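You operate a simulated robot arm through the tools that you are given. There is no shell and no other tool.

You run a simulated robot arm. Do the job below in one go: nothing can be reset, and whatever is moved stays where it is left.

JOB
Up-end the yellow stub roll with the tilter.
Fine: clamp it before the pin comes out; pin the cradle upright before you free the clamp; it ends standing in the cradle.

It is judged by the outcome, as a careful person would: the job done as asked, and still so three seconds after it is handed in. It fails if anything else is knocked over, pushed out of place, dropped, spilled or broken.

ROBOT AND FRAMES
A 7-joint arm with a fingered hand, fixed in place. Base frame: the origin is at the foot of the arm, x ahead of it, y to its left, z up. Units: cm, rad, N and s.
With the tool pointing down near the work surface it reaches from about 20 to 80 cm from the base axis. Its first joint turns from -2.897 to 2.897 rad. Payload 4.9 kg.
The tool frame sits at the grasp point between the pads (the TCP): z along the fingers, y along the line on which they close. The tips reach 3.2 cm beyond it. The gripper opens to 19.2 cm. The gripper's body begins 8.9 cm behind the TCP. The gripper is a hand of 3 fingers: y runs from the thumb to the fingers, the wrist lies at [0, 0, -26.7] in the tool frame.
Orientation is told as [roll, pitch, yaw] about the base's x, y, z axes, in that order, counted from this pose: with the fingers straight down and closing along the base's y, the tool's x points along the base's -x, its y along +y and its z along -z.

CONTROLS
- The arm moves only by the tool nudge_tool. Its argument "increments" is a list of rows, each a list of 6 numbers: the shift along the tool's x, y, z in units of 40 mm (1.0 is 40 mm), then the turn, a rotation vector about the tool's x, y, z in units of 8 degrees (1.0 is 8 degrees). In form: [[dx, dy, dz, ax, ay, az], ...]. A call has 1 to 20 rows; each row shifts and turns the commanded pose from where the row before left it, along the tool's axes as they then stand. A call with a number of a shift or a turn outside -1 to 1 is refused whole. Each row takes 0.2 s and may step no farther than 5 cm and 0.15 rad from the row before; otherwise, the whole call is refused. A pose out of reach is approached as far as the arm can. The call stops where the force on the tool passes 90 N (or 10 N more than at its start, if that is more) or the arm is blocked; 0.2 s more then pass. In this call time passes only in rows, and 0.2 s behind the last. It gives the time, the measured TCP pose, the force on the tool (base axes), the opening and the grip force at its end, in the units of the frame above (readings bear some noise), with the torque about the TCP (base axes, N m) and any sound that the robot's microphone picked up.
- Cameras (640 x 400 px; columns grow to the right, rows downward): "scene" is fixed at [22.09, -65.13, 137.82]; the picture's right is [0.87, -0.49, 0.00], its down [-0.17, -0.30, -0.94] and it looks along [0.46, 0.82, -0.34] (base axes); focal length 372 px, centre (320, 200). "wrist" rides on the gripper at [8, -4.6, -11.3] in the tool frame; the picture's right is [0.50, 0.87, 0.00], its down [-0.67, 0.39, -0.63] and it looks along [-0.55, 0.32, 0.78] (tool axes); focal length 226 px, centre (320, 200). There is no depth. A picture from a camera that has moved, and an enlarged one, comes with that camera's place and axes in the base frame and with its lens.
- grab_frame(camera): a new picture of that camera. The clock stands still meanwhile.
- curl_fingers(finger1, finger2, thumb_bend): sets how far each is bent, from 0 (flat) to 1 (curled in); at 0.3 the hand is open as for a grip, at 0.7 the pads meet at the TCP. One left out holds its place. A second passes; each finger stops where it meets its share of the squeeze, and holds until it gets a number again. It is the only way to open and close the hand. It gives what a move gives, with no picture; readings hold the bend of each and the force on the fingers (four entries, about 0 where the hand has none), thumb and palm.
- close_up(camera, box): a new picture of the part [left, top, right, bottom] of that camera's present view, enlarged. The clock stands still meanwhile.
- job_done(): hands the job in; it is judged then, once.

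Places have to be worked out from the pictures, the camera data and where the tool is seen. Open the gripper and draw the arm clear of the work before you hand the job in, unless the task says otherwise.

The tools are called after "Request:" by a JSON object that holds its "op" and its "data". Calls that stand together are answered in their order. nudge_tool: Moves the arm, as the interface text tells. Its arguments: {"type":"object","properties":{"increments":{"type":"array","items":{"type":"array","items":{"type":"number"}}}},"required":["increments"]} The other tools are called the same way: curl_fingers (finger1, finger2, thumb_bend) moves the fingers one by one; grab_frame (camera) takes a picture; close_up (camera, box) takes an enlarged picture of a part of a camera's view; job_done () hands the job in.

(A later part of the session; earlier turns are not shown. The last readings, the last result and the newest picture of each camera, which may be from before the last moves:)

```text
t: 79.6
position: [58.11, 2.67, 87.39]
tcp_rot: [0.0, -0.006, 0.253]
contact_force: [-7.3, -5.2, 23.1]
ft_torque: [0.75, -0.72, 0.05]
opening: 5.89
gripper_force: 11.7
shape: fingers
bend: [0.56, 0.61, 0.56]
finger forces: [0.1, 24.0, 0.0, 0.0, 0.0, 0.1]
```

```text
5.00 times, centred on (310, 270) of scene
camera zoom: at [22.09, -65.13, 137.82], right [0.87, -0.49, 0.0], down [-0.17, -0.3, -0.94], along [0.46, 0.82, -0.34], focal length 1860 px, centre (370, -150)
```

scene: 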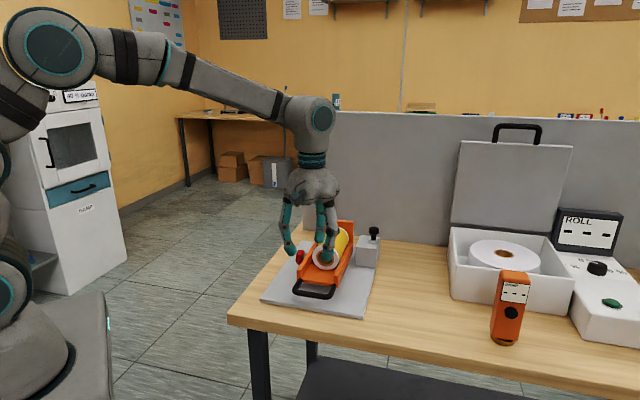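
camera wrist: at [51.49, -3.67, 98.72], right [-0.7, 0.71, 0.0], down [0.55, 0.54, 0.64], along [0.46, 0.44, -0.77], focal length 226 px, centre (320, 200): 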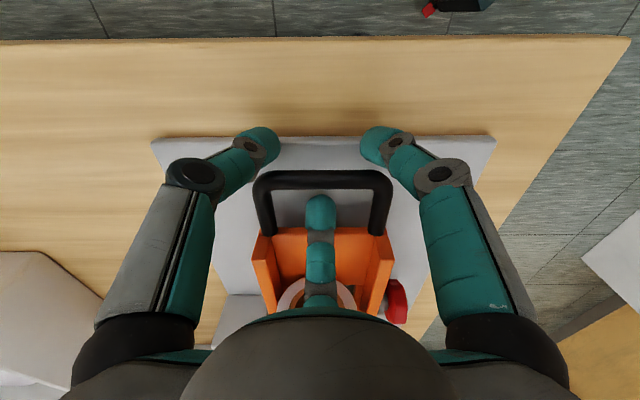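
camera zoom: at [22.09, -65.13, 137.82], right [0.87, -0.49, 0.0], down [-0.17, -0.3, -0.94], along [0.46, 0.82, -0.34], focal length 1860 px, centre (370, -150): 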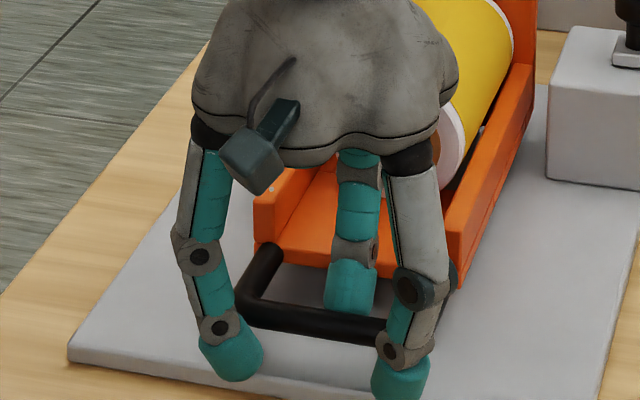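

Finger 2 is pressing on the cradle's front edge with 24 N. I rise 3 cm, tilt the hand 20° so that finger drops more steeply inside the loop, and curl it in slightly.

Request:
{"op": "nudge_tool", "data": {"increments": [[0, 0, -0.4, 0, 0, 0], [0, 0, -0.4, 0, 0, 0], [0, 0, 0, -0.4167, -0.7217, 0], [0, 0, 0, -0.4167, -0.7217, 0], [0, 0, 0, -0.4167, -0.7217, 0]]}}

Request:
{"op": "curl_fingers", "data": {"finger2": 0.6}}

Request:
{"op": "grab_frame", "data": {"camera": "wrist"}}

Request:
{"op": "close_up", "data": {"camera": "scene", "box": [260, 210, 360, 310]}}

```text
t: 80.8
position: [57.85, 2.47, 90.38]
tcp_rot: [0.181, -0.296, 0.224]
contact_force: [-20.3, -11.9, 12.5]
ft_torque: [-0.92, 0.63, -0.79]
opening: 5.93
gripper_force: 13.1
shape: fingers
bend: [0.56, 0.56, 0.56]
finger forces: [2.6, 0.0, 0.0, 0.0, 22.8, 0.0]
```

```text
t: 81.8
position: [57.72, 2.49, 90.36]
tcp_rot: [0.182, -0.297, 0.223]
contact_force: [-35.8, -19.6, 17.5]
ft_torque: [-1.41, 1.2, -1.57]
opening: 5.95
gripper_force: 21.1
shape: fingers
bend: [0.56, 0.6, 0.56]
finger forces: [2.5, 0.1, 0.0, 0.0, 40.0, 0.0]
```

```text
taken
camera wrist: at [48.87, -6.18, 97.81], right [-0.7, 0.71, 0.0], down [0.37, 0.36, 0.86], along [0.61, 0.6, -0.52], focal length 226 px, centre (320, 200)
```

wrist: 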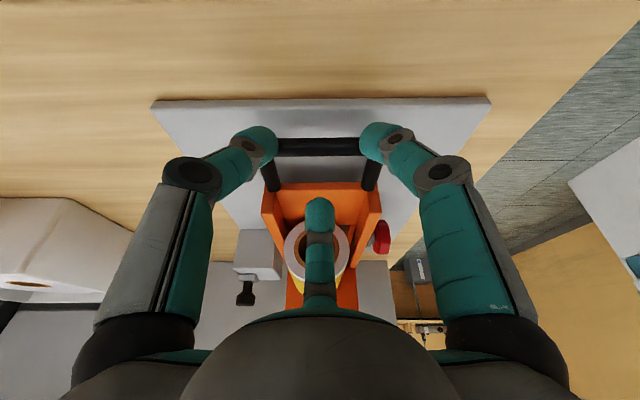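

```text
4.00 times, centred on (310, 260) of scene
camera zoom: at [22.09, -65.13, 137.82], right [0.87, -0.49, 0.0], down [-0.17, -0.3, -0.94], along [0.46, 0.82, -0.34], focal length 1488 px, centre (360, -40)
```

zoom: 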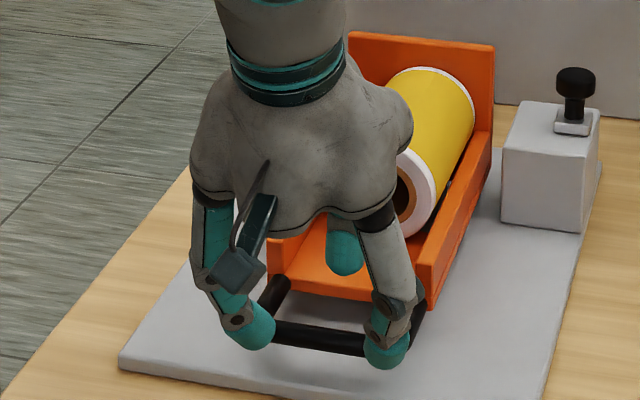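

The tilt swung the thumb against the handle (40 N). I back straight out along the tool axis by about 3.5 cm to unload it.

Request:
{"op": "nudge_tool", "data": {"increments": [[0.011, -0.006, -0.4, 0, 0, 0], [0.011, -0.006, -0.45, 0, 0, 0]]}}

Request:
{"op": "grab_frame", "data": {"camera": "wrist"}}

Request:
{"op": "close_up", "data": {"camera": "scene", "box": [260, 210, 360, 310]}}

```text
t: 82.4
position: [57.09, 1.59, 93.49]
tcp_rot: [0.179, -0.302, 0.223]
contact_force: [0.8, 0.6, 0.1]
ft_torque: [0.03, -0.02, -0.03]
opening: 5.92
gripper_force: 0.1
shape: fingers
bend: [0.56, 0.6, 0.56]
finger forces: [0.0, 0.1, 0.1, 0.1, 0.1, 0.1]
```

```text
taken
camera wrist: at [48.12, -7.08, 100.94], right [-0.7, 0.71, 0.0], down [0.37, 0.36, 0.86], along [0.61, 0.6, -0.51], focal length 226 px, centre (320, 200)
```

wrist: 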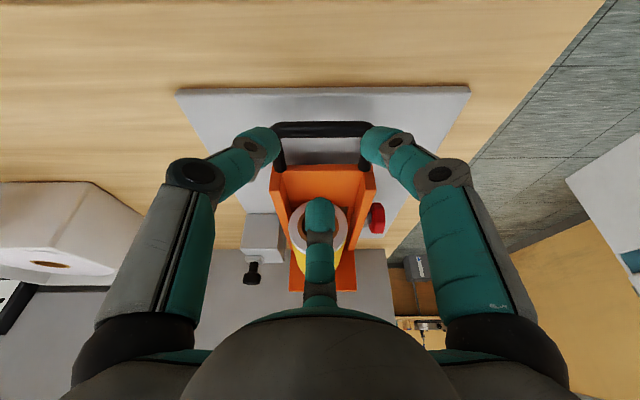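

```text
4.00 times, centred on (310, 260) of scene
camera zoom: at [22.09, -65.13, 137.82], right [0.87, -0.49, 0.0], down [-0.17, -0.3, -0.94], along [0.46, 0.82, -0.34], focal length 1488 px, centre (360, -40)
```

zoom: 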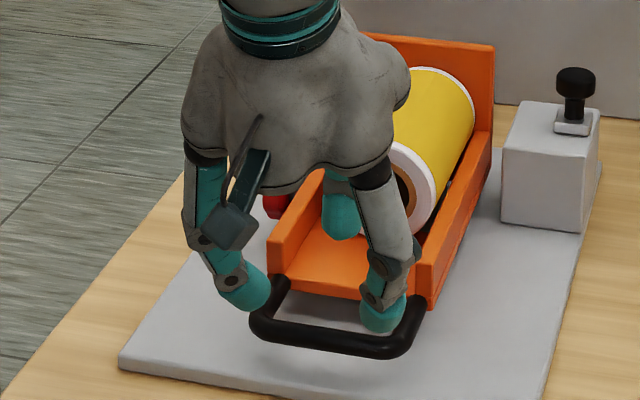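

Free again, with no load. I open the two outer fingers slightly and come straight down behind the bar (z ≈ 87.4), keeping them on the near side of it.

Request:
{"op": "curl_fingers", "data": {"finger1": 0.54, "finger2": 0.6, "thumb_bend": 0.54}}

Request:
{"op": "nudge_tool", "data": {"increments": [[0.148, -0.0855, 0.47, 0, 0, 0], [0.148, -0.0855, 0.47, 0, 0, 0], [0.148, -0.0855, 0.47, 0, 0, 0]]}}

Request:
{"op": "grab_frame", "data": {"camera": "wrist"}}

Request:
{"op": "close_up", "data": {"camera": "scene", "box": [260, 210, 360, 310]}}

```text
t: 83.4
position: [57.0, 1.62, 93.47]
tcp_rot: [0.179, -0.301, 0.224]
contact_force: [-0.2, 0.6, 0.1]
ft_torque: [-0.04, -0.03, 0.02]
opening: 6.69
gripper_force: 0.0
shape: fingers
bend: [0.54, 0.6, 0.54]
finger forces: [0.0, 0.0, 0.0, 0.0, 0.1, 0.0]
```

```text
t: 84.2
position: [57.02, 1.74, 87.81]
tcp_rot: [0.179, -0.304, 0.223]
contact_force: [-18.8, -11.6, 36.6]
ft_torque: [0.21, 1.91, 0.23]
opening: 6.87
gripper_force: 21.3
shape: fingers
bend: [0.52, 0.6, 0.54]
finger forces: [34.2, 0.0, 0.0, 0.0, 8.9, 0.0]
```

```text
taken
camera wrist: at [48.14, -6.93, 95.31], right [-0.7, 0.71, 0.0], down [0.36, 0.36, 0.86], along [0.62, 0.6, -0.51], focal length 226 px, centre (320, 200)
```

wrist: 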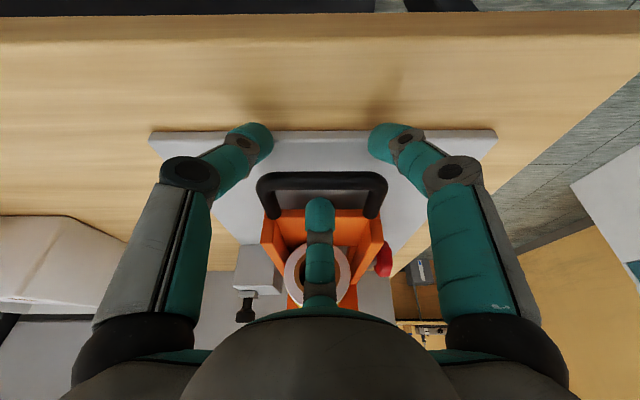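

```text
4.00 times, centred on (310, 260) of scene
camera zoom: at [22.09, -65.13, 137.82], right [0.87, -0.49, 0.0], down [-0.17, -0.3, -0.94], along [0.46, 0.82, -0.34], focal length 1488 px, centre (360, -40)
```

zoom: 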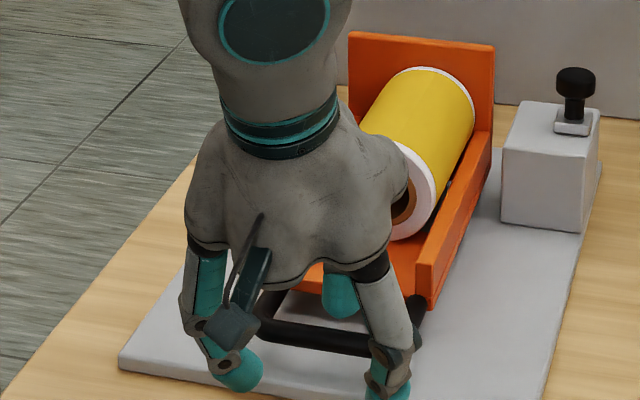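

The two outer fingertips rest on the base plate, and the bar is now properly between them and finger 2. I lift 5 mm and close the hand around the bar.

Request:
{"op": "nudge_tool", "data": {"increments": [[-0.037, 0.0214, -0.1175, 0, 0, 0]]}}

Request:
{"op": "curl_fingers", "data": {"finger1": 0.75, "finger2": 0.75, "thumb_bend": 0.75}}

Request:
{"op": "grab_frame", "data": {"camera": "wrist"}}

Request:
{"op": "close_up", "data": {"camera": "scene", "box": [260, 210, 360, 310]}}

```text
t: 84.6
position: [56.94, 1.79, 87.91]
tcp_rot: [0.181, -0.299, 0.225]
contact_force: [-2.0, -2.5, 5.7]
ft_torque: [0.11, 0.33, 0.16]
opening: 6.65
gripper_force: 3.5
shape: fingers
bend: [0.54, 0.6, 0.54]
finger forces: [7.2, 0.0, 0.0, 0.0, 0.0, 0.1]
```

```text
t: 85.6
position: [56.95, 1.88, 87.84]
tcp_rot: [0.18, -0.297, 0.223]
contact_force: [-8.6, -11.9, -5.8]
ft_torque: [-0.24, 0.29, -0.24]
opening: 0.51
gripper_force: 17.7
shape: fingers
bend: [0.73, 0.65, 0.68]
finger forces: [6.2, 10.7, 0.0, 0.0, 19.5, 0.0]
```

```text
taken
camera wrist: at [47.98, -6.91, 95.4], right [-0.7, 0.71, 0.0], down [0.37, 0.36, 0.86], along [0.61, 0.6, -0.51], focal length 226 px, centre (320, 200)
```

wrist: 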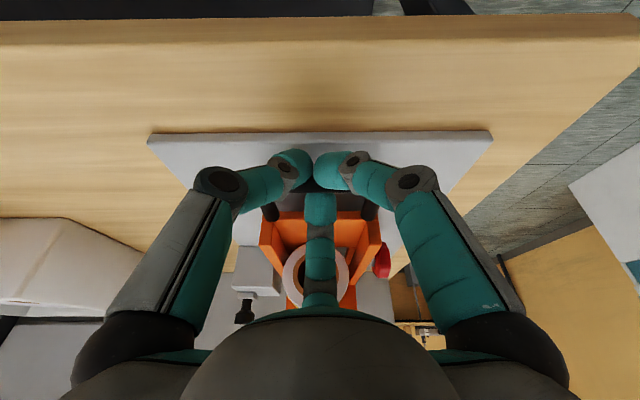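

```text
4.00 times, centred on (310, 260) of scene
camera zoom: at [22.09, -65.13, 137.82], right [0.87, -0.49, 0.0], down [-0.17, -0.3, -0.94], along [0.46, 0.82, -0.34], focal length 1488 px, centre (360, -40)
```

zoom: 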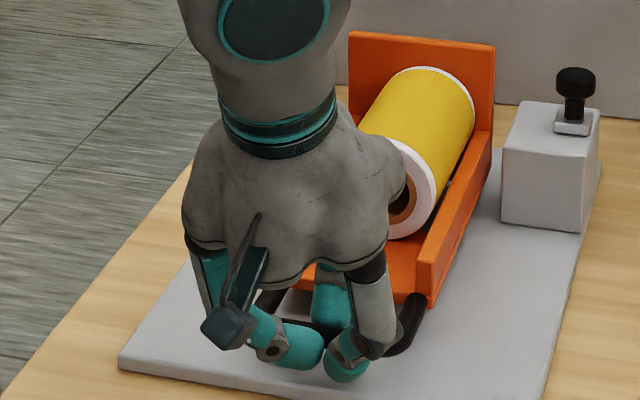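

The bar is held by all three fingers, with finger 2 inside the loop. I start lifting along the expected arc, 2 cm first, and watch the forces and the cradle.

Request:
{"op": "nudge_tool", "data": {"increments": [[-0.0978, 0.0564, -0.237, 0, 0, 0], [-0.0978, 0.0564, -0.237, 0, 0, 0]]}}

Request:
{"op": "grab_frame", "data": {"camera": "scene"}}

Request:
{"op": "close_up", "data": {"camera": "scene", "box": [260, 190, 380, 310]}}

```text
t: 86.2
position: [56.99, 1.93, 90.25]
tcp_rot: [0.18, -0.298, 0.224]
contact_force: [-14.3, -12.8, -3.5]
ft_torque: [-0.3, 0.41, -0.3]
opening: 0.46
gripper_force: 20.4
shape: fingers
bend: [0.73, 0.65, 0.68]
finger forces: [7.3, 10.3, 0.0, 0.0, 23.2, 0.0]
```

```text
taken
```

scene: 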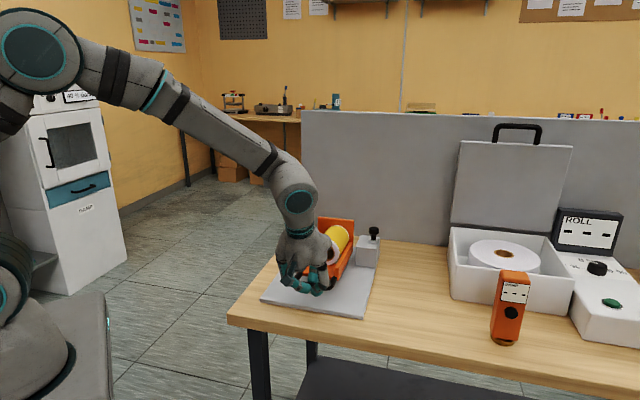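

```text
3.33 times, centred on (320, 250) of scene
camera zoom: at [22.09, -65.13, 137.82], right [0.87, -0.49, 0.0], down [-0.17, -0.3, -0.94], along [0.46, 0.82, -0.34], focal length 1240 px, centre (320, 33)
```

zoom: 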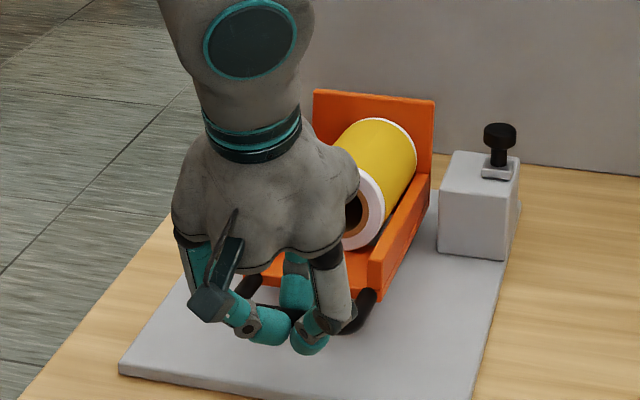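

The handle rises with little vertical load. I continue the arc another 10°, easing slightly toward myself to relieve the 19 N push on the bar.

Request:
{"op": "nudge_tool", "data": {"increments": [[-0.217, 0.125, -0.452, 0, 0, 0], [-0.217, 0.125, -0.452, 0, 0, 0]]}}

Request:
{"op": "close_up", "data": {"camera": "scene", "box": [260, 190, 380, 310]}}

Request:
{"op": "grab_frame", "data": {"camera": "wrist"}}

```text
t: 86.8
position: [57.63, 2.51, 94.35]
tcp_rot: [0.18, -0.303, 0.223]
contact_force: [-11.7, -15.6, 0.8]
ft_torque: [-0.39, 0.31, -0.31]
opening: 0.41
gripper_force: 19.9
shape: fingers
bend: [0.74, 0.65, 0.67]
finger forces: [8.7, 9.7, 0.1, 0.0, 21.7, 0.1]
```

```text
3.33 times, centred on (320, 250) of scene
camera zoom: at [22.09, -65.13, 137.82], right [0.87, -0.49, 0.0], down [-0.17, -0.3, -0.94], along [0.46, 0.82, -0.34], focal length 1240 px, centre (320, 33)
```

zoom: 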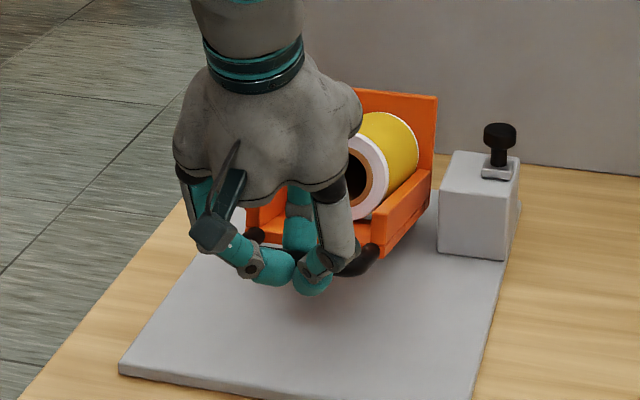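

```text
taken
camera wrist: at [48.66, -6.23, 101.9], right [-0.7, 0.71, 0.0], down [0.36, 0.36, 0.86], along [0.62, 0.6, -0.51], focal length 226 px, centre (320, 200)
```

wrist: 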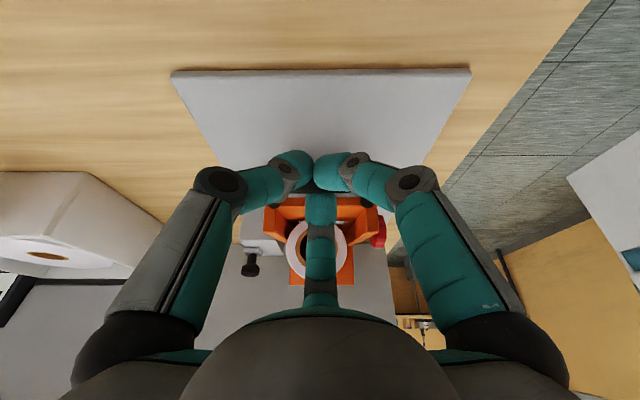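

The cradle is tilting up and the roll stays in place. I continue to about 30°.

Request:
{"op": "nudge_tool", "data": {"increments": [[-0.2068, 0.1195, -0.3015, 0, 0, 0], [-0.2068, 0.1195, -0.3015, 0, 0, 0], [-0.2388, 0.138, -0.264, 0, 0, 0], [-0.2388, 0.138, -0.264, 0, 0, 0]]}}

Request:
{"op": "close_up", "data": {"camera": "scene", "box": [260, 180, 380, 300]}}

```text
t: 87.8
position: [59.31, 4.07, 99.88]
tcp_rot: [0.18, -0.304, 0.225]
contact_force: [-13.2, -12.5, 5.4]
ft_torque: [-0.4, 0.23, -0.21]
opening: 0.17
gripper_force: 21.7
shape: fingers
bend: [0.74, 0.65, 0.67]
finger forces: [10.1, 10.1, 0.0, 0.0, 22.8, 0.1]
```

```text
3.33 times, centred on (320, 240) of scene
camera zoom: at [22.09, -65.13, 137.82], right [0.87, -0.49, 0.0], down [-0.17, -0.3, -0.94], along [0.46, 0.82, -0.34], focal length 1240 px, centre (320, 67)
```

zoom: 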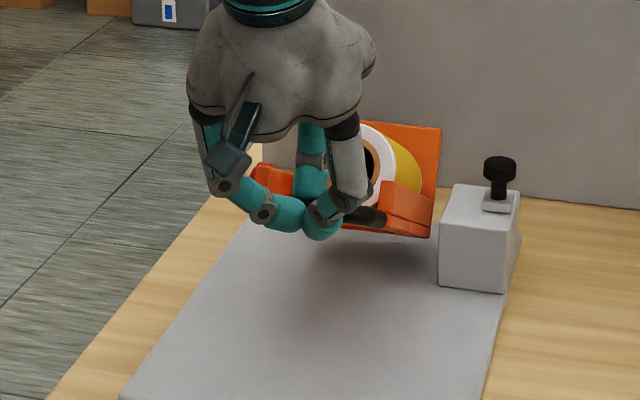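

About 30° up, still smooth. I continue to 45°.

Request:
{"op": "nudge_tool", "data": {"increments": [[-0.2768, 0.16, -0.231, 0, 0, 0], [-0.2768, 0.16, -0.231, 0, 0, 0], [-0.2996, 0.173, -0.1868, 0, 0, 0], [-0.2996, 0.173, -0.1868, 0, 0, 0]]}}

Request:
{"op": "close_up", "data": {"camera": "scene", "box": [260, 170, 400, 290]}}

Request:
{"op": "grab_frame", "data": {"camera": "wrist"}}

```text
t: 88.8
position: [62.02, 6.65, 104.93]
tcp_rot: [0.181, -0.303, 0.225]
contact_force: [-6.3, -15.4, 9.0]
ft_torque: [-0.45, 0.05, -0.25]
opening: 0.03
gripper_force: 17.0
shape: fingers
bend: [0.74, 0.65, 0.72]
finger forces: [0.1, 10.2, 0.0, 0.0, 23.0, 0.0]
```

```text
3.33 times, centred on (330, 230) of scene
camera zoom: at [22.09, -65.13, 137.82], right [0.87, -0.49, 0.0], down [-0.17, -0.3, -0.94], along [0.46, 0.82, -0.34], focal length 1240 px, centre (287, 100)
```

zoom: 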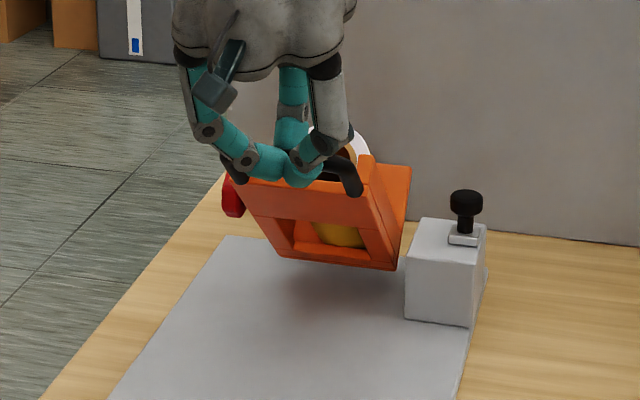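

```text
taken
camera wrist: at [53.17, -2.05, 112.36], right [-0.7, 0.71, 0.0], down [0.36, 0.36, 0.86], along [0.61, 0.6, -0.51], focal length 226 px, centre (320, 200)
```

wrist: 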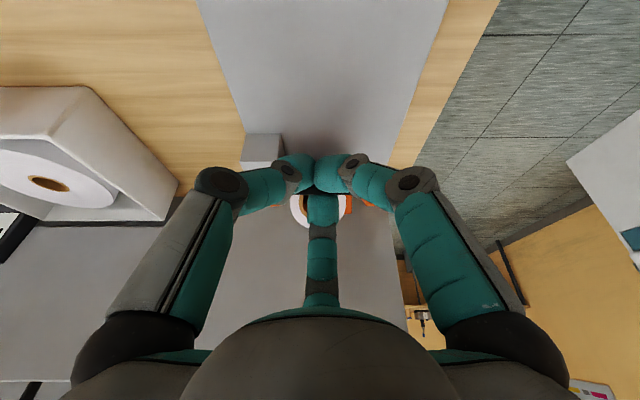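

45° reached and the roll is holding in the clamp. I continue to 60°.

Request:
{"op": "nudge_tool", "data": {"increments": [[-0.323, 0.1866, -0.1224, 0, 0, 0], [-0.323, 0.1866, -0.1224, 0, 0, 0], [-0.335, 0.1935, -0.0721, 0, 0, 0], [-0.335, 0.1935, -0.0721, 0, 0, 0]]}}

Request:
{"op": "close_up", "data": {"camera": "scene", "box": [260, 160, 400, 280]}}

Request:
{"op": "grab_frame", "data": {"camera": "wrist"}}

```text
t: 89.8
position: [65.67, 10.4, 108.7]
tcp_rot: [0.18, -0.301, 0.224]
contact_force: [-8.9, -12.6, 19.9]
ft_torque: [-0.15, 0.05, -0.17]
opening: 0.0
gripper_force: 27.7
shape: fingers
bend: [0.75, 0.65, 0.73]
finger forces: [20.1, 12.3, 0.1, 0.0, 23.0, 0.0]
```

```text
3.33 times, centred on (330, 220) of scene
camera zoom: at [22.09, -65.13, 137.82], right [0.87, -0.49, 0.0], down [-0.17, -0.3, -0.94], along [0.46, 0.82, -0.34], focal length 1240 px, centre (287, 133)
```

zoom: 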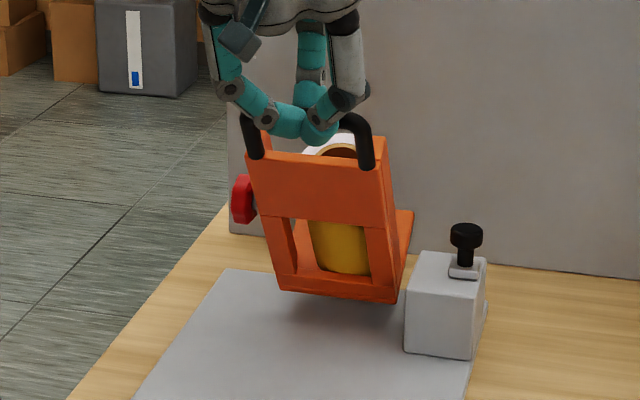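

```text
taken
camera wrist: at [56.84, 1.69, 116.1], right [-0.7, 0.71, 0.0], down [0.36, 0.36, 0.86], along [0.61, 0.6, -0.51], focal length 226 px, centre (320, 200)
```

wrist: 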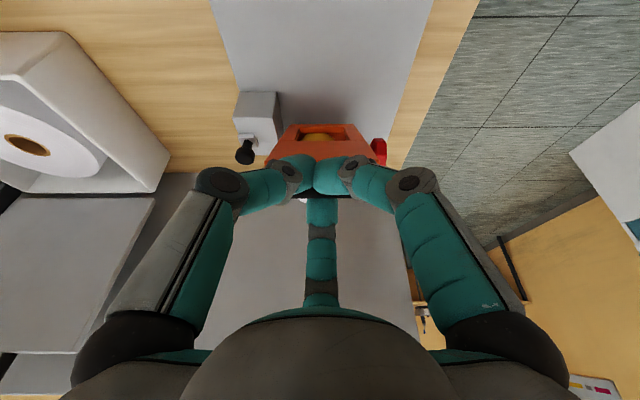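

60° reached. The load points outward along the arc, so I widen the path slightly and continue to 75°.

Request:
{"op": "nudge_tool", "data": {"increments": [[-0.338, 0.195, -0.0523, 0, 0, 0], [-0.338, 0.195, -0.0523, 0, 0, 0], [-0.338, 0.195, 0, 0, 0, 0], [-0.338, 0.195, 0, 0, 0, 0]]}}

Request:
{"op": "close_up", "data": {"camera": "scene", "box": [270, 150, 410, 270]}}

Request:
{"op": "grab_frame", "data": {"camera": "wrist"}}

```text
t: 90.8
position: [69.75, 14.32, 110.96]
tcp_rot: [0.18, -0.299, 0.226]
contact_force: [-2.8, -3.6, 9.5]
ft_torque: [-0.05, 0.06, -0.05]
opening: 0.0
gripper_force: 6.4
shape: fingers
bend: [0.75, 0.64, 0.72]
finger forces: [0.1, 12.8, 0.0, 0.0, 0.0, 0.0]
```

```text
3.33 times, centred on (340, 210) of scene
camera zoom: at [22.09, -65.13, 137.82], right [0.87, -0.49, 0.0], down [-0.17, -0.3, -0.94], along [0.46, 0.82, -0.34], focal length 1240 px, centre (253, 167)
```

zoom: 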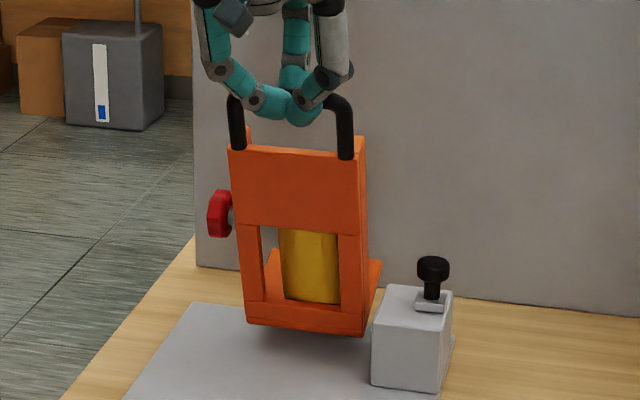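

```text
taken
camera wrist: at [60.92, 5.68, 118.44], right [-0.7, 0.71, 0.0], down [0.37, 0.36, 0.86], along [0.61, 0.6, -0.51], focal length 226 px, centre (320, 200)
```

wrist: 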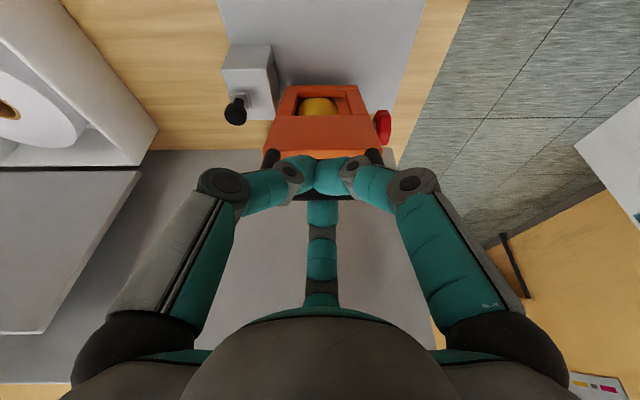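

75° reached with small forces. I go on to about 82° and look before the final bit.

Request:
{"op": "nudge_tool", "data": {"increments": [[-0.3327, 0.192, 0.0813, 0, 0, 0], [-0.3327, 0.192, 0.0813, 0, 0, 0]]}}

Request:
{"op": "close_up", "data": {"camera": "scene", "box": [270, 150, 410, 270]}}

```text
t: 91.4
position: [72.1, 16.51, 111.48]
tcp_rot: [0.181, -0.301, 0.225]
contact_force: [-5.4, -0.3, 9.5]
ft_torque: [0.1, -0.01, 0.04]
opening: 0.0
gripper_force: 6.6
shape: fingers
bend: [0.75, 0.64, 0.72]
finger forces: [0.1, 12.2, 0.1, 0.0, 0.1, 0.0]
```

```text
3.33 times, centred on (340, 210) of scene
camera zoom: at [22.09, -65.13, 137.82], right [0.87, -0.49, 0.0], down [-0.17, -0.3, -0.94], along [0.46, 0.82, -0.34], focal length 1240 px, centre (253, 167)
```

zoom: 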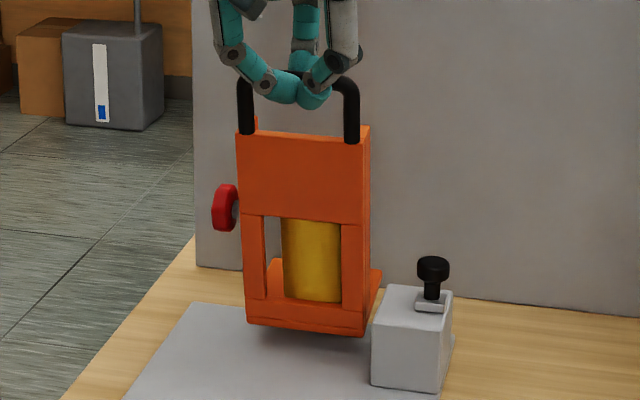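

About 82°. I carry it the rest of the way to upright in small steps.

Request:
{"op": "nudge_tool", "data": {"increments": [[-0.321, 0.1854, 0.1295, 0, 0, 0], [-0.2, 0.1155, 0.081, 0, 0, 0]]}}

Request:
{"op": "close_up", "data": {"camera": "scene", "box": [270, 150, 410, 270]}}

Request:
{"op": "grab_frame", "data": {"camera": "wrist"}}

```text
t: 92.0
position: [73.62, 18.07, 110.9]
tcp_rot: [0.18, -0.295, 0.224]
contact_force: [1.3, -0.2, -3.0]
ft_torque: [-0.03, 0.02, -0.01]
opening: 0.0
gripper_force: 3.9
shape: fingers
bend: [0.74, 0.66, 0.71]
finger forces: [0.1, 8.5, 0.0, 0.0, 0.0, 0.1]
```

```text
3.33 times, centred on (340, 210) of scene
camera zoom: at [22.09, -65.13, 137.82], right [0.87, -0.49, 0.0], down [-0.17, -0.3, -0.94], along [0.46, 0.82, -0.34], focal length 1240 px, centre (253, 167)
```

zoom: 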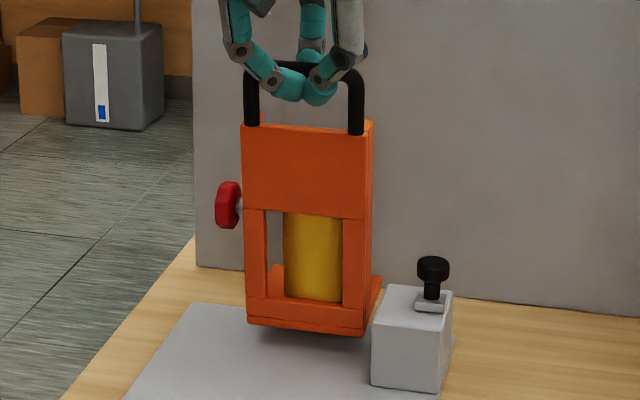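

```text
taken
camera wrist: at [64.87, 9.49, 118.55], right [-0.7, 0.71, 0.0], down [0.37, 0.36, 0.86], along [0.61, 0.6, -0.52], focal length 226 px, centre (320, 200)
```

wrist: 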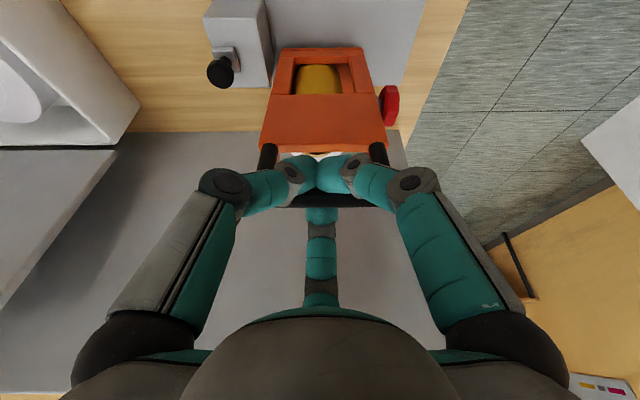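

Nearly upright. I push the remaining centimetre and feel for the end stop.

Request:
{"op": "nudge_tool", "data": {"increments": [[-0.15, 0.0866, 0.063, 0, 0, 0], [-0.1, 0.058, 0.042, 0, 0, 0]]}}

Request:
{"op": "close_up", "data": {"camera": "scene", "box": [270, 150, 410, 270]}}

Request:
{"op": "close_up", "data": {"camera": "scene", "box": [325, 215, 385, 275]}}

```text
t: 92.6
position: [74.59, 19.02, 111.19]
tcp_rot: [0.18, -0.298, 0.223]
contact_force: [-1.2, -1.0, -8.7]
ft_torque: [-0.14, 0.1, 0.03]
opening: 0.0
gripper_force: 12.4
shape: fingers
bend: [0.74, 0.66, 0.71]
finger forces: [15.5, 9.8, 0.0, 0.0, 0.1, 0.1]
```

```text
3.33 times, centred on (340, 210) of scene
camera zoom: at [22.09, -65.13, 137.82], right [0.87, -0.49, 0.0], down [-0.17, -0.3, -0.94], along [0.46, 0.82, -0.34], focal length 1240 px, centre (253, 167)
```

zoom: 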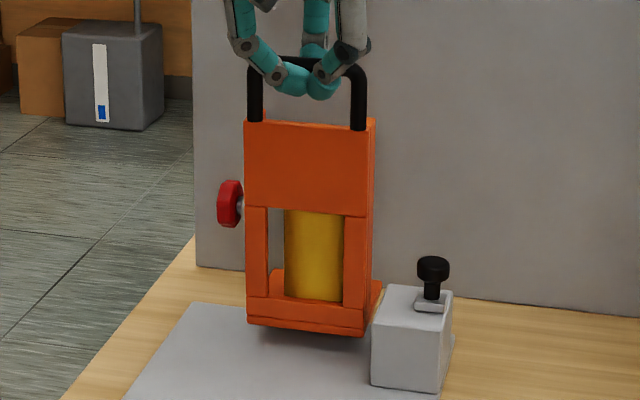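

```text
6.67 times, centred on (355, 245) of scene
camera zoom: at [22.09, -65.13, 137.82], right [0.87, -0.49, 0.0], down [-0.17, -0.3, -0.94], along [0.46, 0.82, -0.34], focal length 2480 px, centre (87, -100)
```

zoom: 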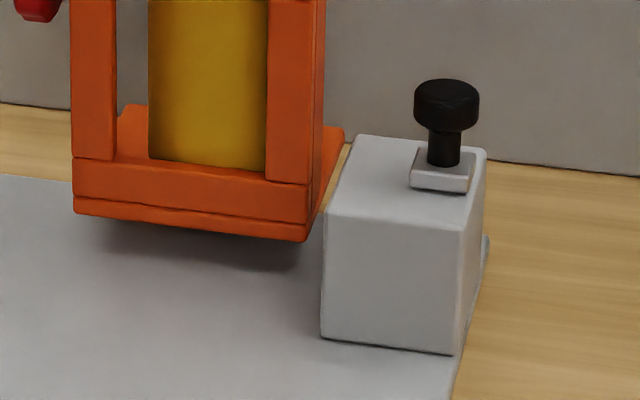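

The cradle is within a degree or two of vertical. I push another half centimetre to confirm that it meets its stop.

Request:
{"op": "nudge_tool", "data": {"increments": [[-0.1, 0.058, 0.042, 0, 0, 0]]}}

Request:
{"op": "close_up", "data": {"camera": "scene", "box": [290, 150, 390, 270]}}

Request:
{"op": "grab_frame", "data": {"camera": "wrist"}}

```text
t: 93.0
position: [74.92, 19.43, 111.26]
tcp_rot: [0.179, -0.297, 0.226]
contact_force: [-2.4, 0.7, -10.2]
ft_torque: [-0.1, 0.17, 0.07]
opening: 0.01
gripper_force: 12.7
shape: fingers
bend: [0.74, 0.66, 0.71]
finger forces: [15.4, 10.2, 0.0, 0.1, 0.0, 0.1]
```

```text
3.33 times, centred on (340, 210) of scene
camera zoom: at [22.09, -65.13, 137.82], right [0.87, -0.49, 0.0], down [-0.17, -0.3, -0.94], along [0.46, 0.82, -0.34], focal length 1240 px, centre (253, 167)
```

zoom: 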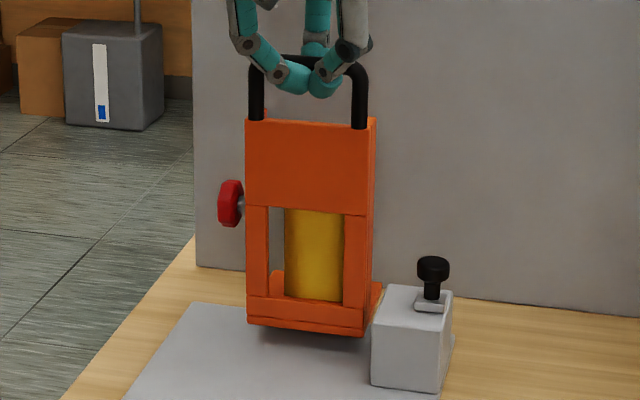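

```text
taken
camera wrist: at [66.13, 10.73, 118.68], right [-0.7, 0.71, 0.0], down [0.37, 0.36, 0.86], along [0.61, 0.6, -0.52], focal length 226 px, centre (320, 200)
```

wrist: 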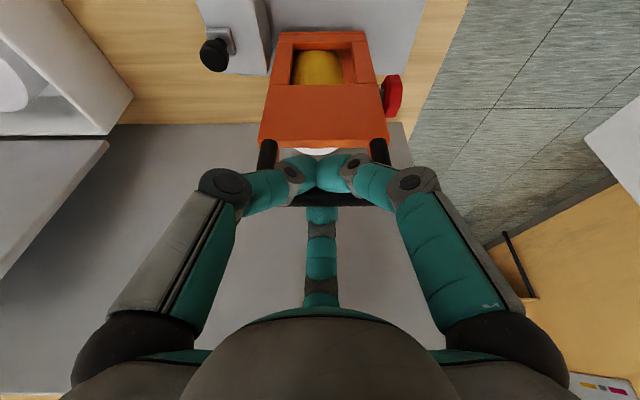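

About 89° now and still moving freely. I push a few more millimetres to look for the stop.

Request:
{"op": "nudge_tool", "data": {"increments": [[-0.08, 0.0462, 0.0336, 0, 0, 0]]}}

Request:
{"op": "nudge_tool", "data": {"increments": [[-0.08, 0.0462, 0.0336, 0, 0, 0]]}}

Request:
{"op": "grab_frame", "data": {"camera": "wrist"}}

Request:
{"op": "close_up", "data": {"camera": "scene", "box": [290, 150, 390, 270]}}

```text
t: 93.4
position: [75.23, 19.7, 111.08]
tcp_rot: [0.179, -0.298, 0.226]
contact_force: [-2.8, 0.6, -13.9]
ft_torque: [-0.15, 0.17, 0.05]
opening: 0.0
gripper_force: 12.8
shape: fingers
bend: [0.74, 0.66, 0.71]
finger forces: [15.2, 10.8, 0.0, 0.0, 0.0, 0.0]
```

```text
t: 93.8
position: [75.56, 19.88, 111.24]
tcp_rot: [0.18, -0.296, 0.224]
contact_force: [-19.8, -6.6, -12.7]
ft_torque: [-0.17, 0.42, -0.02]
opening: 0.02
gripper_force: 22.6
shape: fingers
bend: [0.74, 0.67, 0.71]
finger forces: [15.5, 9.4, 0.1, 0.0, 19.6, 0.1]
```

```text
taken
camera wrist: at [66.73, 11.2, 118.74], right [-0.7, 0.71, 0.0], down [0.37, 0.36, 0.86], along [0.61, 0.6, -0.52], focal length 226 px, centre (320, 200)
```

wrist: 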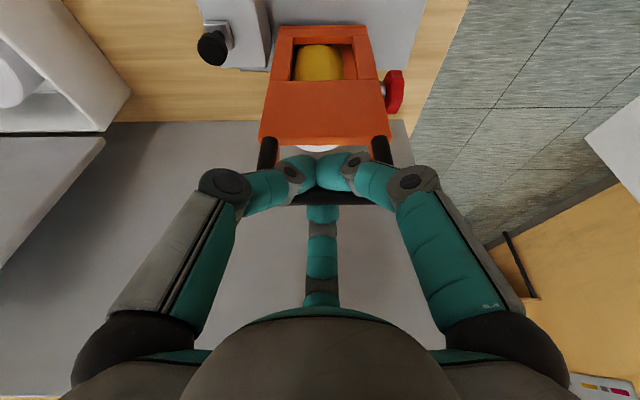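

```text
3.33 times, centred on (340, 210) of scene
camera zoom: at [22.09, -65.13, 137.82], right [0.87, -0.49, 0.0], down [-0.17, -0.3, -0.94], along [0.46, 0.82, -0.34], focal length 1240 px, centre (253, 167)
```

zoom: 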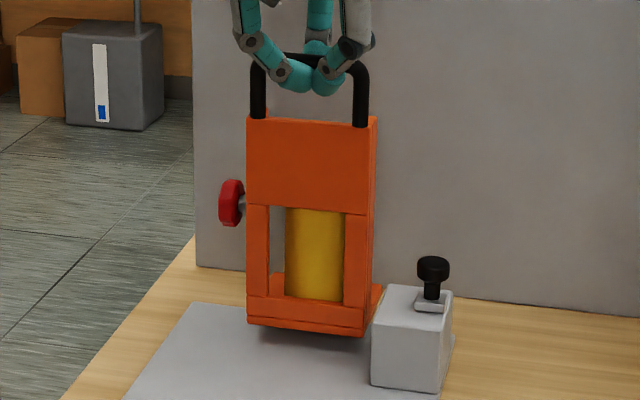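

The push now meets a firm stop (about 19 N), so the cradle is fully upright. I open the fingers only partway, so they still cage the bar, and check that the cradle stands by itself.

Request:
{"op": "curl_fingers", "data": {"finger1": 0.58, "finger2": 0.58, "thumb_bend": 0.58}}

Request:
{"op": "grab_frame", "data": {"camera": "wrist"}}

Request:
{"op": "close_up", "data": {"camera": "scene", "box": [290, 140, 390, 270]}}

```text
t: 94.8
position: [75.65, 19.98, 111.29]
tcp_rot: [0.179, -0.3, 0.224]
contact_force: [-0.2, 0.6, 0.3]
ft_torque: [0.0, 0.0, 0.0]
opening: 5.4
gripper_force: 0.1
shape: fingers
bend: [0.57, 0.57, 0.57]
finger forces: [0.0, 0.0, 0.0, 0.1, 0.0, 0.0]
```

```text
taken
camera wrist: at [66.83, 11.26, 118.84], right [-0.7, 0.71, 0.0], down [0.37, 0.36, 0.86], along [0.61, 0.6, -0.51], focal length 226 px, centre (320, 200)
```

wrist: 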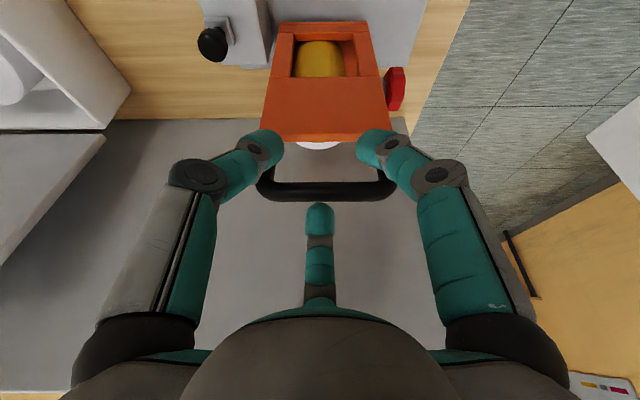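

```text
3.08 times, centred on (340, 205) of scene
camera zoom: at [22.09, -65.13, 137.82], right [0.87, -0.49, 0.0], down [-0.17, -0.3, -0.94], along [0.46, 0.82, -0.34], focal length 1145 px, centre (258, 185)
```

zoom: 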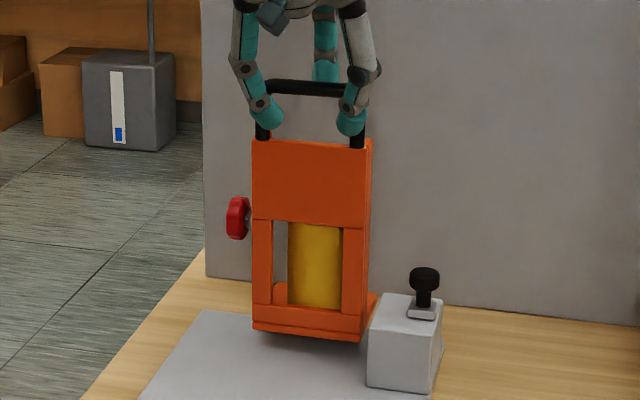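

The cradle stands upright on its own with zero load on the hand. I withdraw along the tool axis so the fingers slide off the bar without touching it.

Request:
{"op": "nudge_tool", "data": {"increments": [[0, 0, -0.4, 0, 0, 0], [0, 0, -0.4, 0, 0, 0], [0, 0, -0.4, 0, 0, 0], [0, 0, -0.5, 0, 0, 0], [0, 0, -0.5, 0, 0, 0]]}}

Request:
{"op": "grab_frame", "data": {"camera": "wrist"}}

Request:
{"op": "close_up", "data": {"camera": "scene", "box": [270, 130, 410, 290]}}

```text
t: 96.0
position: [73.51, 18.02, 119.65]
tcp_rot: [0.179, -0.298, 0.223]
contact_force: [-0.3, 0.2, -0.2]
ft_torque: [0.03, 0.0, -0.03]
opening: 5.35
gripper_force: 0.0
shape: fingers
bend: [0.57, 0.57, 0.57]
finger forces: [0.1, 0.0, 0.0, 0.0, 0.0, 0.1]
```

```text
taken
camera wrist: at [64.67, 9.34, 127.12], right [-0.7, 0.71, 0.0], down [0.37, 0.36, 0.86], along [0.61, 0.6, -0.51], focal length 226 px, centre (320, 200)
```

wrist: 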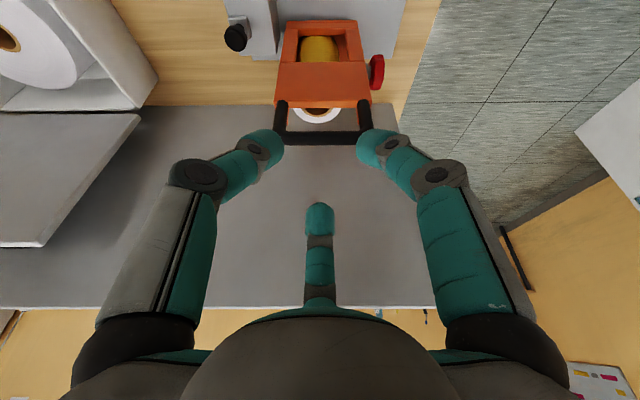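

```text
2.50 times, centred on (340, 210) of scene
camera zoom: at [22.09, -65.13, 137.82], right [0.87, -0.49, 0.0], down [-0.17, -0.3, -0.94], along [0.46, 0.82, -0.34], focal length 930 px, centre (270, 175)
```

zoom: 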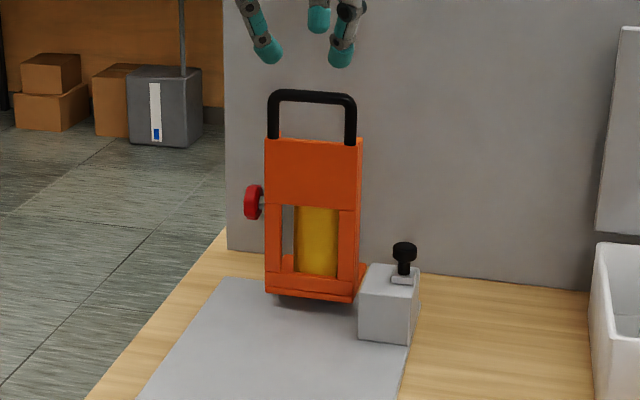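

The upright cradle stands free. To push the bolt back I will use the thumb from the pin's outer side, with the hand tilted 40° so its body stays well away from the cradle. I move back and across, then reorient.

Request:
{"op": "nudge_tool", "data": {"increments": [[0.2185, -0.75, -0.205, 0, 0, 0], [0.2185, -0.75, -0.205, 0, 0, 0], [0.2185, -0.75, -0.205, 0, 0, 0], [0.2185, -0.75, -0.205, 0, 0, 0], [0.2185, -0.75, -0.205, 0, 0, 0], [0, 0, 0, 0, 0, -0.96], [0, 0, 0, 0, 0, -0.96], [0, 0, 0, 0, 0, -0.96], [0, 0, 0, 0, 0, -0.96], [0, 0, 0, 0, -0.833, 0], [0, 0, 0, 0, -0.833, 0], [0, 0, 0, 0, -0.833, 0]]}}

Request:
{"op": "curl_fingers", "data": {"finger1": 0.95, "finger2": 0.95, "thumb_bend": 0.58}}

Request:
{"op": "grab_frame", "data": {"camera": "wrist"}}

Request:
{"op": "grab_frame", "data": {"camera": "scene"}}

```text
t: 98.6
position: [72.54, 1.85, 119.48]
tcp_rot: [-0.006, -0.698, 0.791]
contact_force: [0.3, -0.1, 0.5]
ft_torque: [0.01, 0.02, 0.0]
opening: 5.39
gripper_force: 0.1
shape: fingers
bend: [0.57, 0.57, 0.57]
finger forces: [0.0, 0.0, 0.1, 0.0, 0.1, 0.0]
```

```text
t: 99.6
position: [72.57, 1.76, 119.55]
tcp_rot: [-0.005, -0.699, 0.79]
contact_force: [0.7, 0.7, 0.5]
ft_torque: [-0.03, 0.0, 0.02]
opening: 2.53
gripper_force: 0.0
shape: fingers
bend: [0.78, 0.78, 0.57]
finger forces: [0.1, 0.0, 0.1, 0.0, 0.0, 0.0]
```

```text
taken
camera wrist: at [66.36, -10.85, 123.16], right [-0.88, 0.34, -0.32], down [-0.2, 0.35, 0.91], along [0.42, 0.87, -0.24], focal length 226 px, centre (320, 200)
```

wrist: 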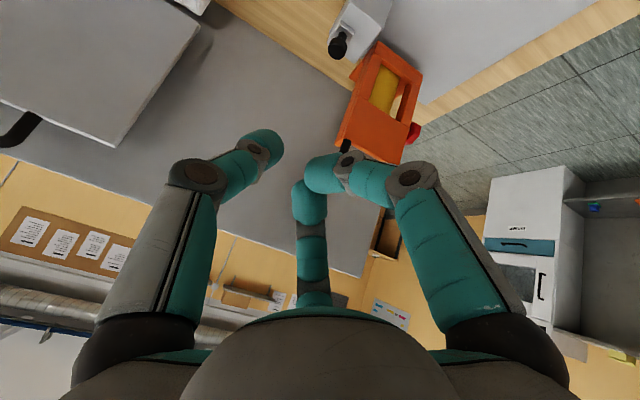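

```text
taken
```

scene: 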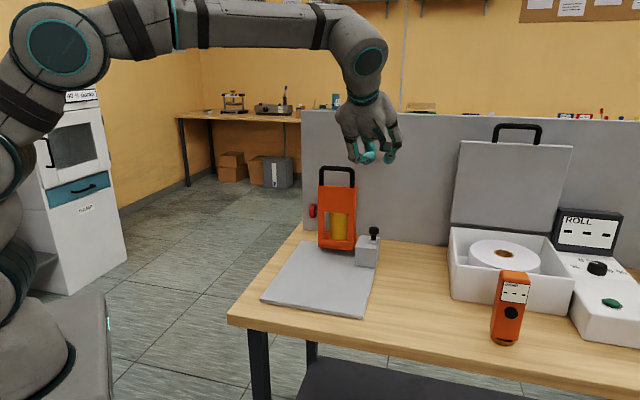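

The hand is oriented. With fingers 1 and 2 in the way, the cap would not fit beside the thumb, so instead I close all fingers into a compact tip. The plan is to push with it from the outer side of the pin, and I first go to a standoff behind and above that spot.

Request:
{"op": "curl_fingers", "data": {"finger1": 0.6, "finger2": 0.6, "thumb_bend": 0.6}}

Request:
{"op": "curl_fingers", "data": {"finger1": 0.72, "finger2": 0.72, "thumb_bend": 0.72}}

Request:
{"op": "nudge_tool", "data": {"increments": [[0.304, -0.2065, 0.7075, 0, 0, 0], [0.304, -0.2065, 0.7075, 0, 0, 0], [0.304, -0.2065, 0.7075, 0, 0, 0], [0.304, -0.2065, 0.7075, 0, 0, 0], [0.304, -0.2065, 0.7075, 0, 0, 0]]}}

Request:
{"op": "grab_frame", "data": {"camera": "wrist"}}

Request:
{"op": "close_up", "data": {"camera": "scene", "box": [280, 130, 440, 290]}}

```text
t: 100.6
position: [72.52, 1.86, 119.52]
tcp_rot: [-0.005, -0.698, 0.79]
contact_force: [-0.2, -0.4, 0.0]
ft_torque: [0.0, 0.0, -0.03]
opening: 4.18
gripper_force: 0.0
shape: fingers
bend: [0.6, 0.6, 0.6]
finger forces: [0.0, 0.1, 0.0, 0.1, 0.1, 0.1]
```

```text
t: 101.6
position: [72.58, 1.87, 119.65]
tcp_rot: [-0.006, -0.697, 0.791]
contact_force: [0.2, -0.8, 0.1]
ft_torque: [0.02, 0.02, -0.02]
opening: 0.15
gripper_force: 0.1
shape: fingers
bend: [0.71, 0.71, 0.71]
finger forces: [0.1, 0.0, 0.0, 0.1, 0.0, 0.1]
```

```text
t: 102.8
position: [78.71, 2.06, 104.86]
tcp_rot: [-0.007, -0.7, 0.79]
contact_force: [-0.3, 0.6, 0.3]
ft_torque: [-0.01, 0.05, 0.03]
opening: 0.17
gripper_force: 0.1
shape: fingers
bend: [0.71, 0.71, 0.71]
finger forces: [0.0, 0.0, 0.1, 0.1, 0.0, 0.0]
```

```text
taken
camera wrist: at [72.59, -10.64, 108.47], right [-0.88, 0.34, -0.33], down [-0.2, 0.35, 0.91], along [0.43, 0.87, -0.24], focal length 226 px, centre (320, 200)
```

wrist: 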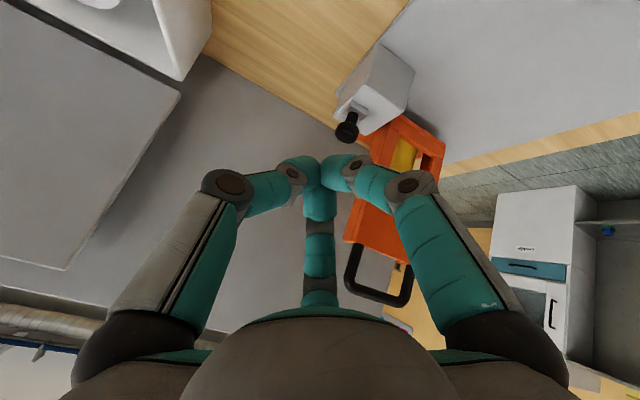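

```text
2.50 times, centred on (360, 210) of scene
camera zoom: at [22.09, -65.13, 137.82], right [0.87, -0.49, 0.0], down [-0.17, -0.3, -0.94], along [0.46, 0.82, -0.34], focal length 930 px, centre (220, 175)
```

zoom: 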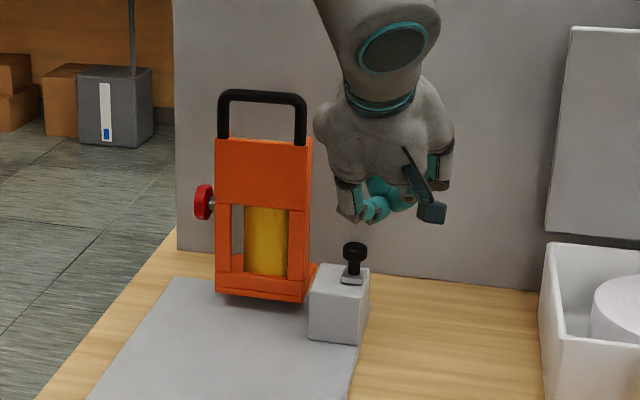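

The tip is aligned on the outer side of the cap, at r ≈ 54 versus the cap's 50.5. I approach along the tool axis, 9 cm first.

Request:
{"op": "nudge_tool", "data": {"increments": [[0, 0, 0.75, 0, 0, 0], [0, 0, 0.75, 0, 0, 0], [0, 0, 0.75, 0, 0, 0]]}}

Request:
{"op": "grab_frame", "data": {"camera": "wrist"}}

Request:
{"op": "close_up", "data": {"camera": "scene", "box": [310, 180, 410, 280]}}

```text
t: 103.6
position: [82.49, 5.8, 98.04]
tcp_rot: [-0.008, -0.699, 0.79]
contact_force: [-0.2, 0.5, 0.0]
ft_torque: [-0.02, 0.05, 0.0]
opening: 0.15
gripper_force: 0.1
shape: fingers
bend: [0.71, 0.71, 0.71]
finger forces: [0.0, 0.0, 0.1, 0.1, 0.0, 0.0]
```

```text
taken
camera wrist: at [76.32, -6.74, 101.62], right [-0.88, 0.34, -0.33], down [-0.2, 0.35, 0.91], along [0.43, 0.87, -0.24], focal length 226 px, centre (320, 200)
```

wrist: 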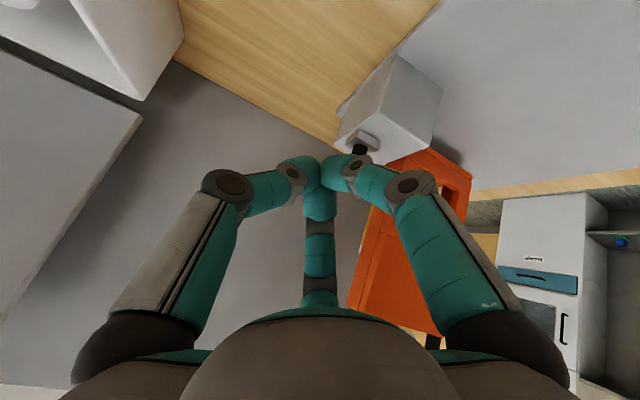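

```text
4.00 times, centred on (360, 230) of scene
camera zoom: at [22.09, -65.13, 137.82], right [0.87, -0.49, 0.0], down [-0.17, -0.3, -0.94], along [0.46, 0.82, -0.34], focal length 1488 px, centre (160, 80)
```

zoom: 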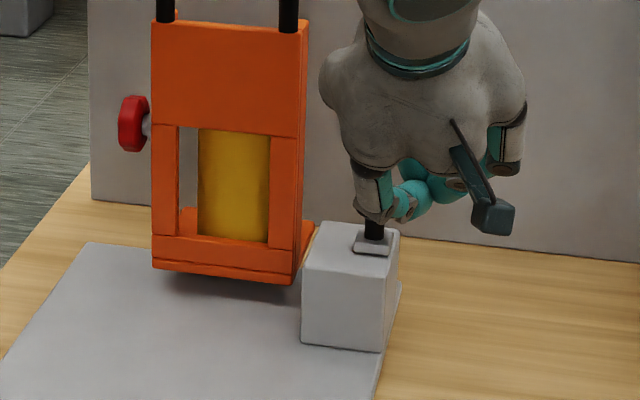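

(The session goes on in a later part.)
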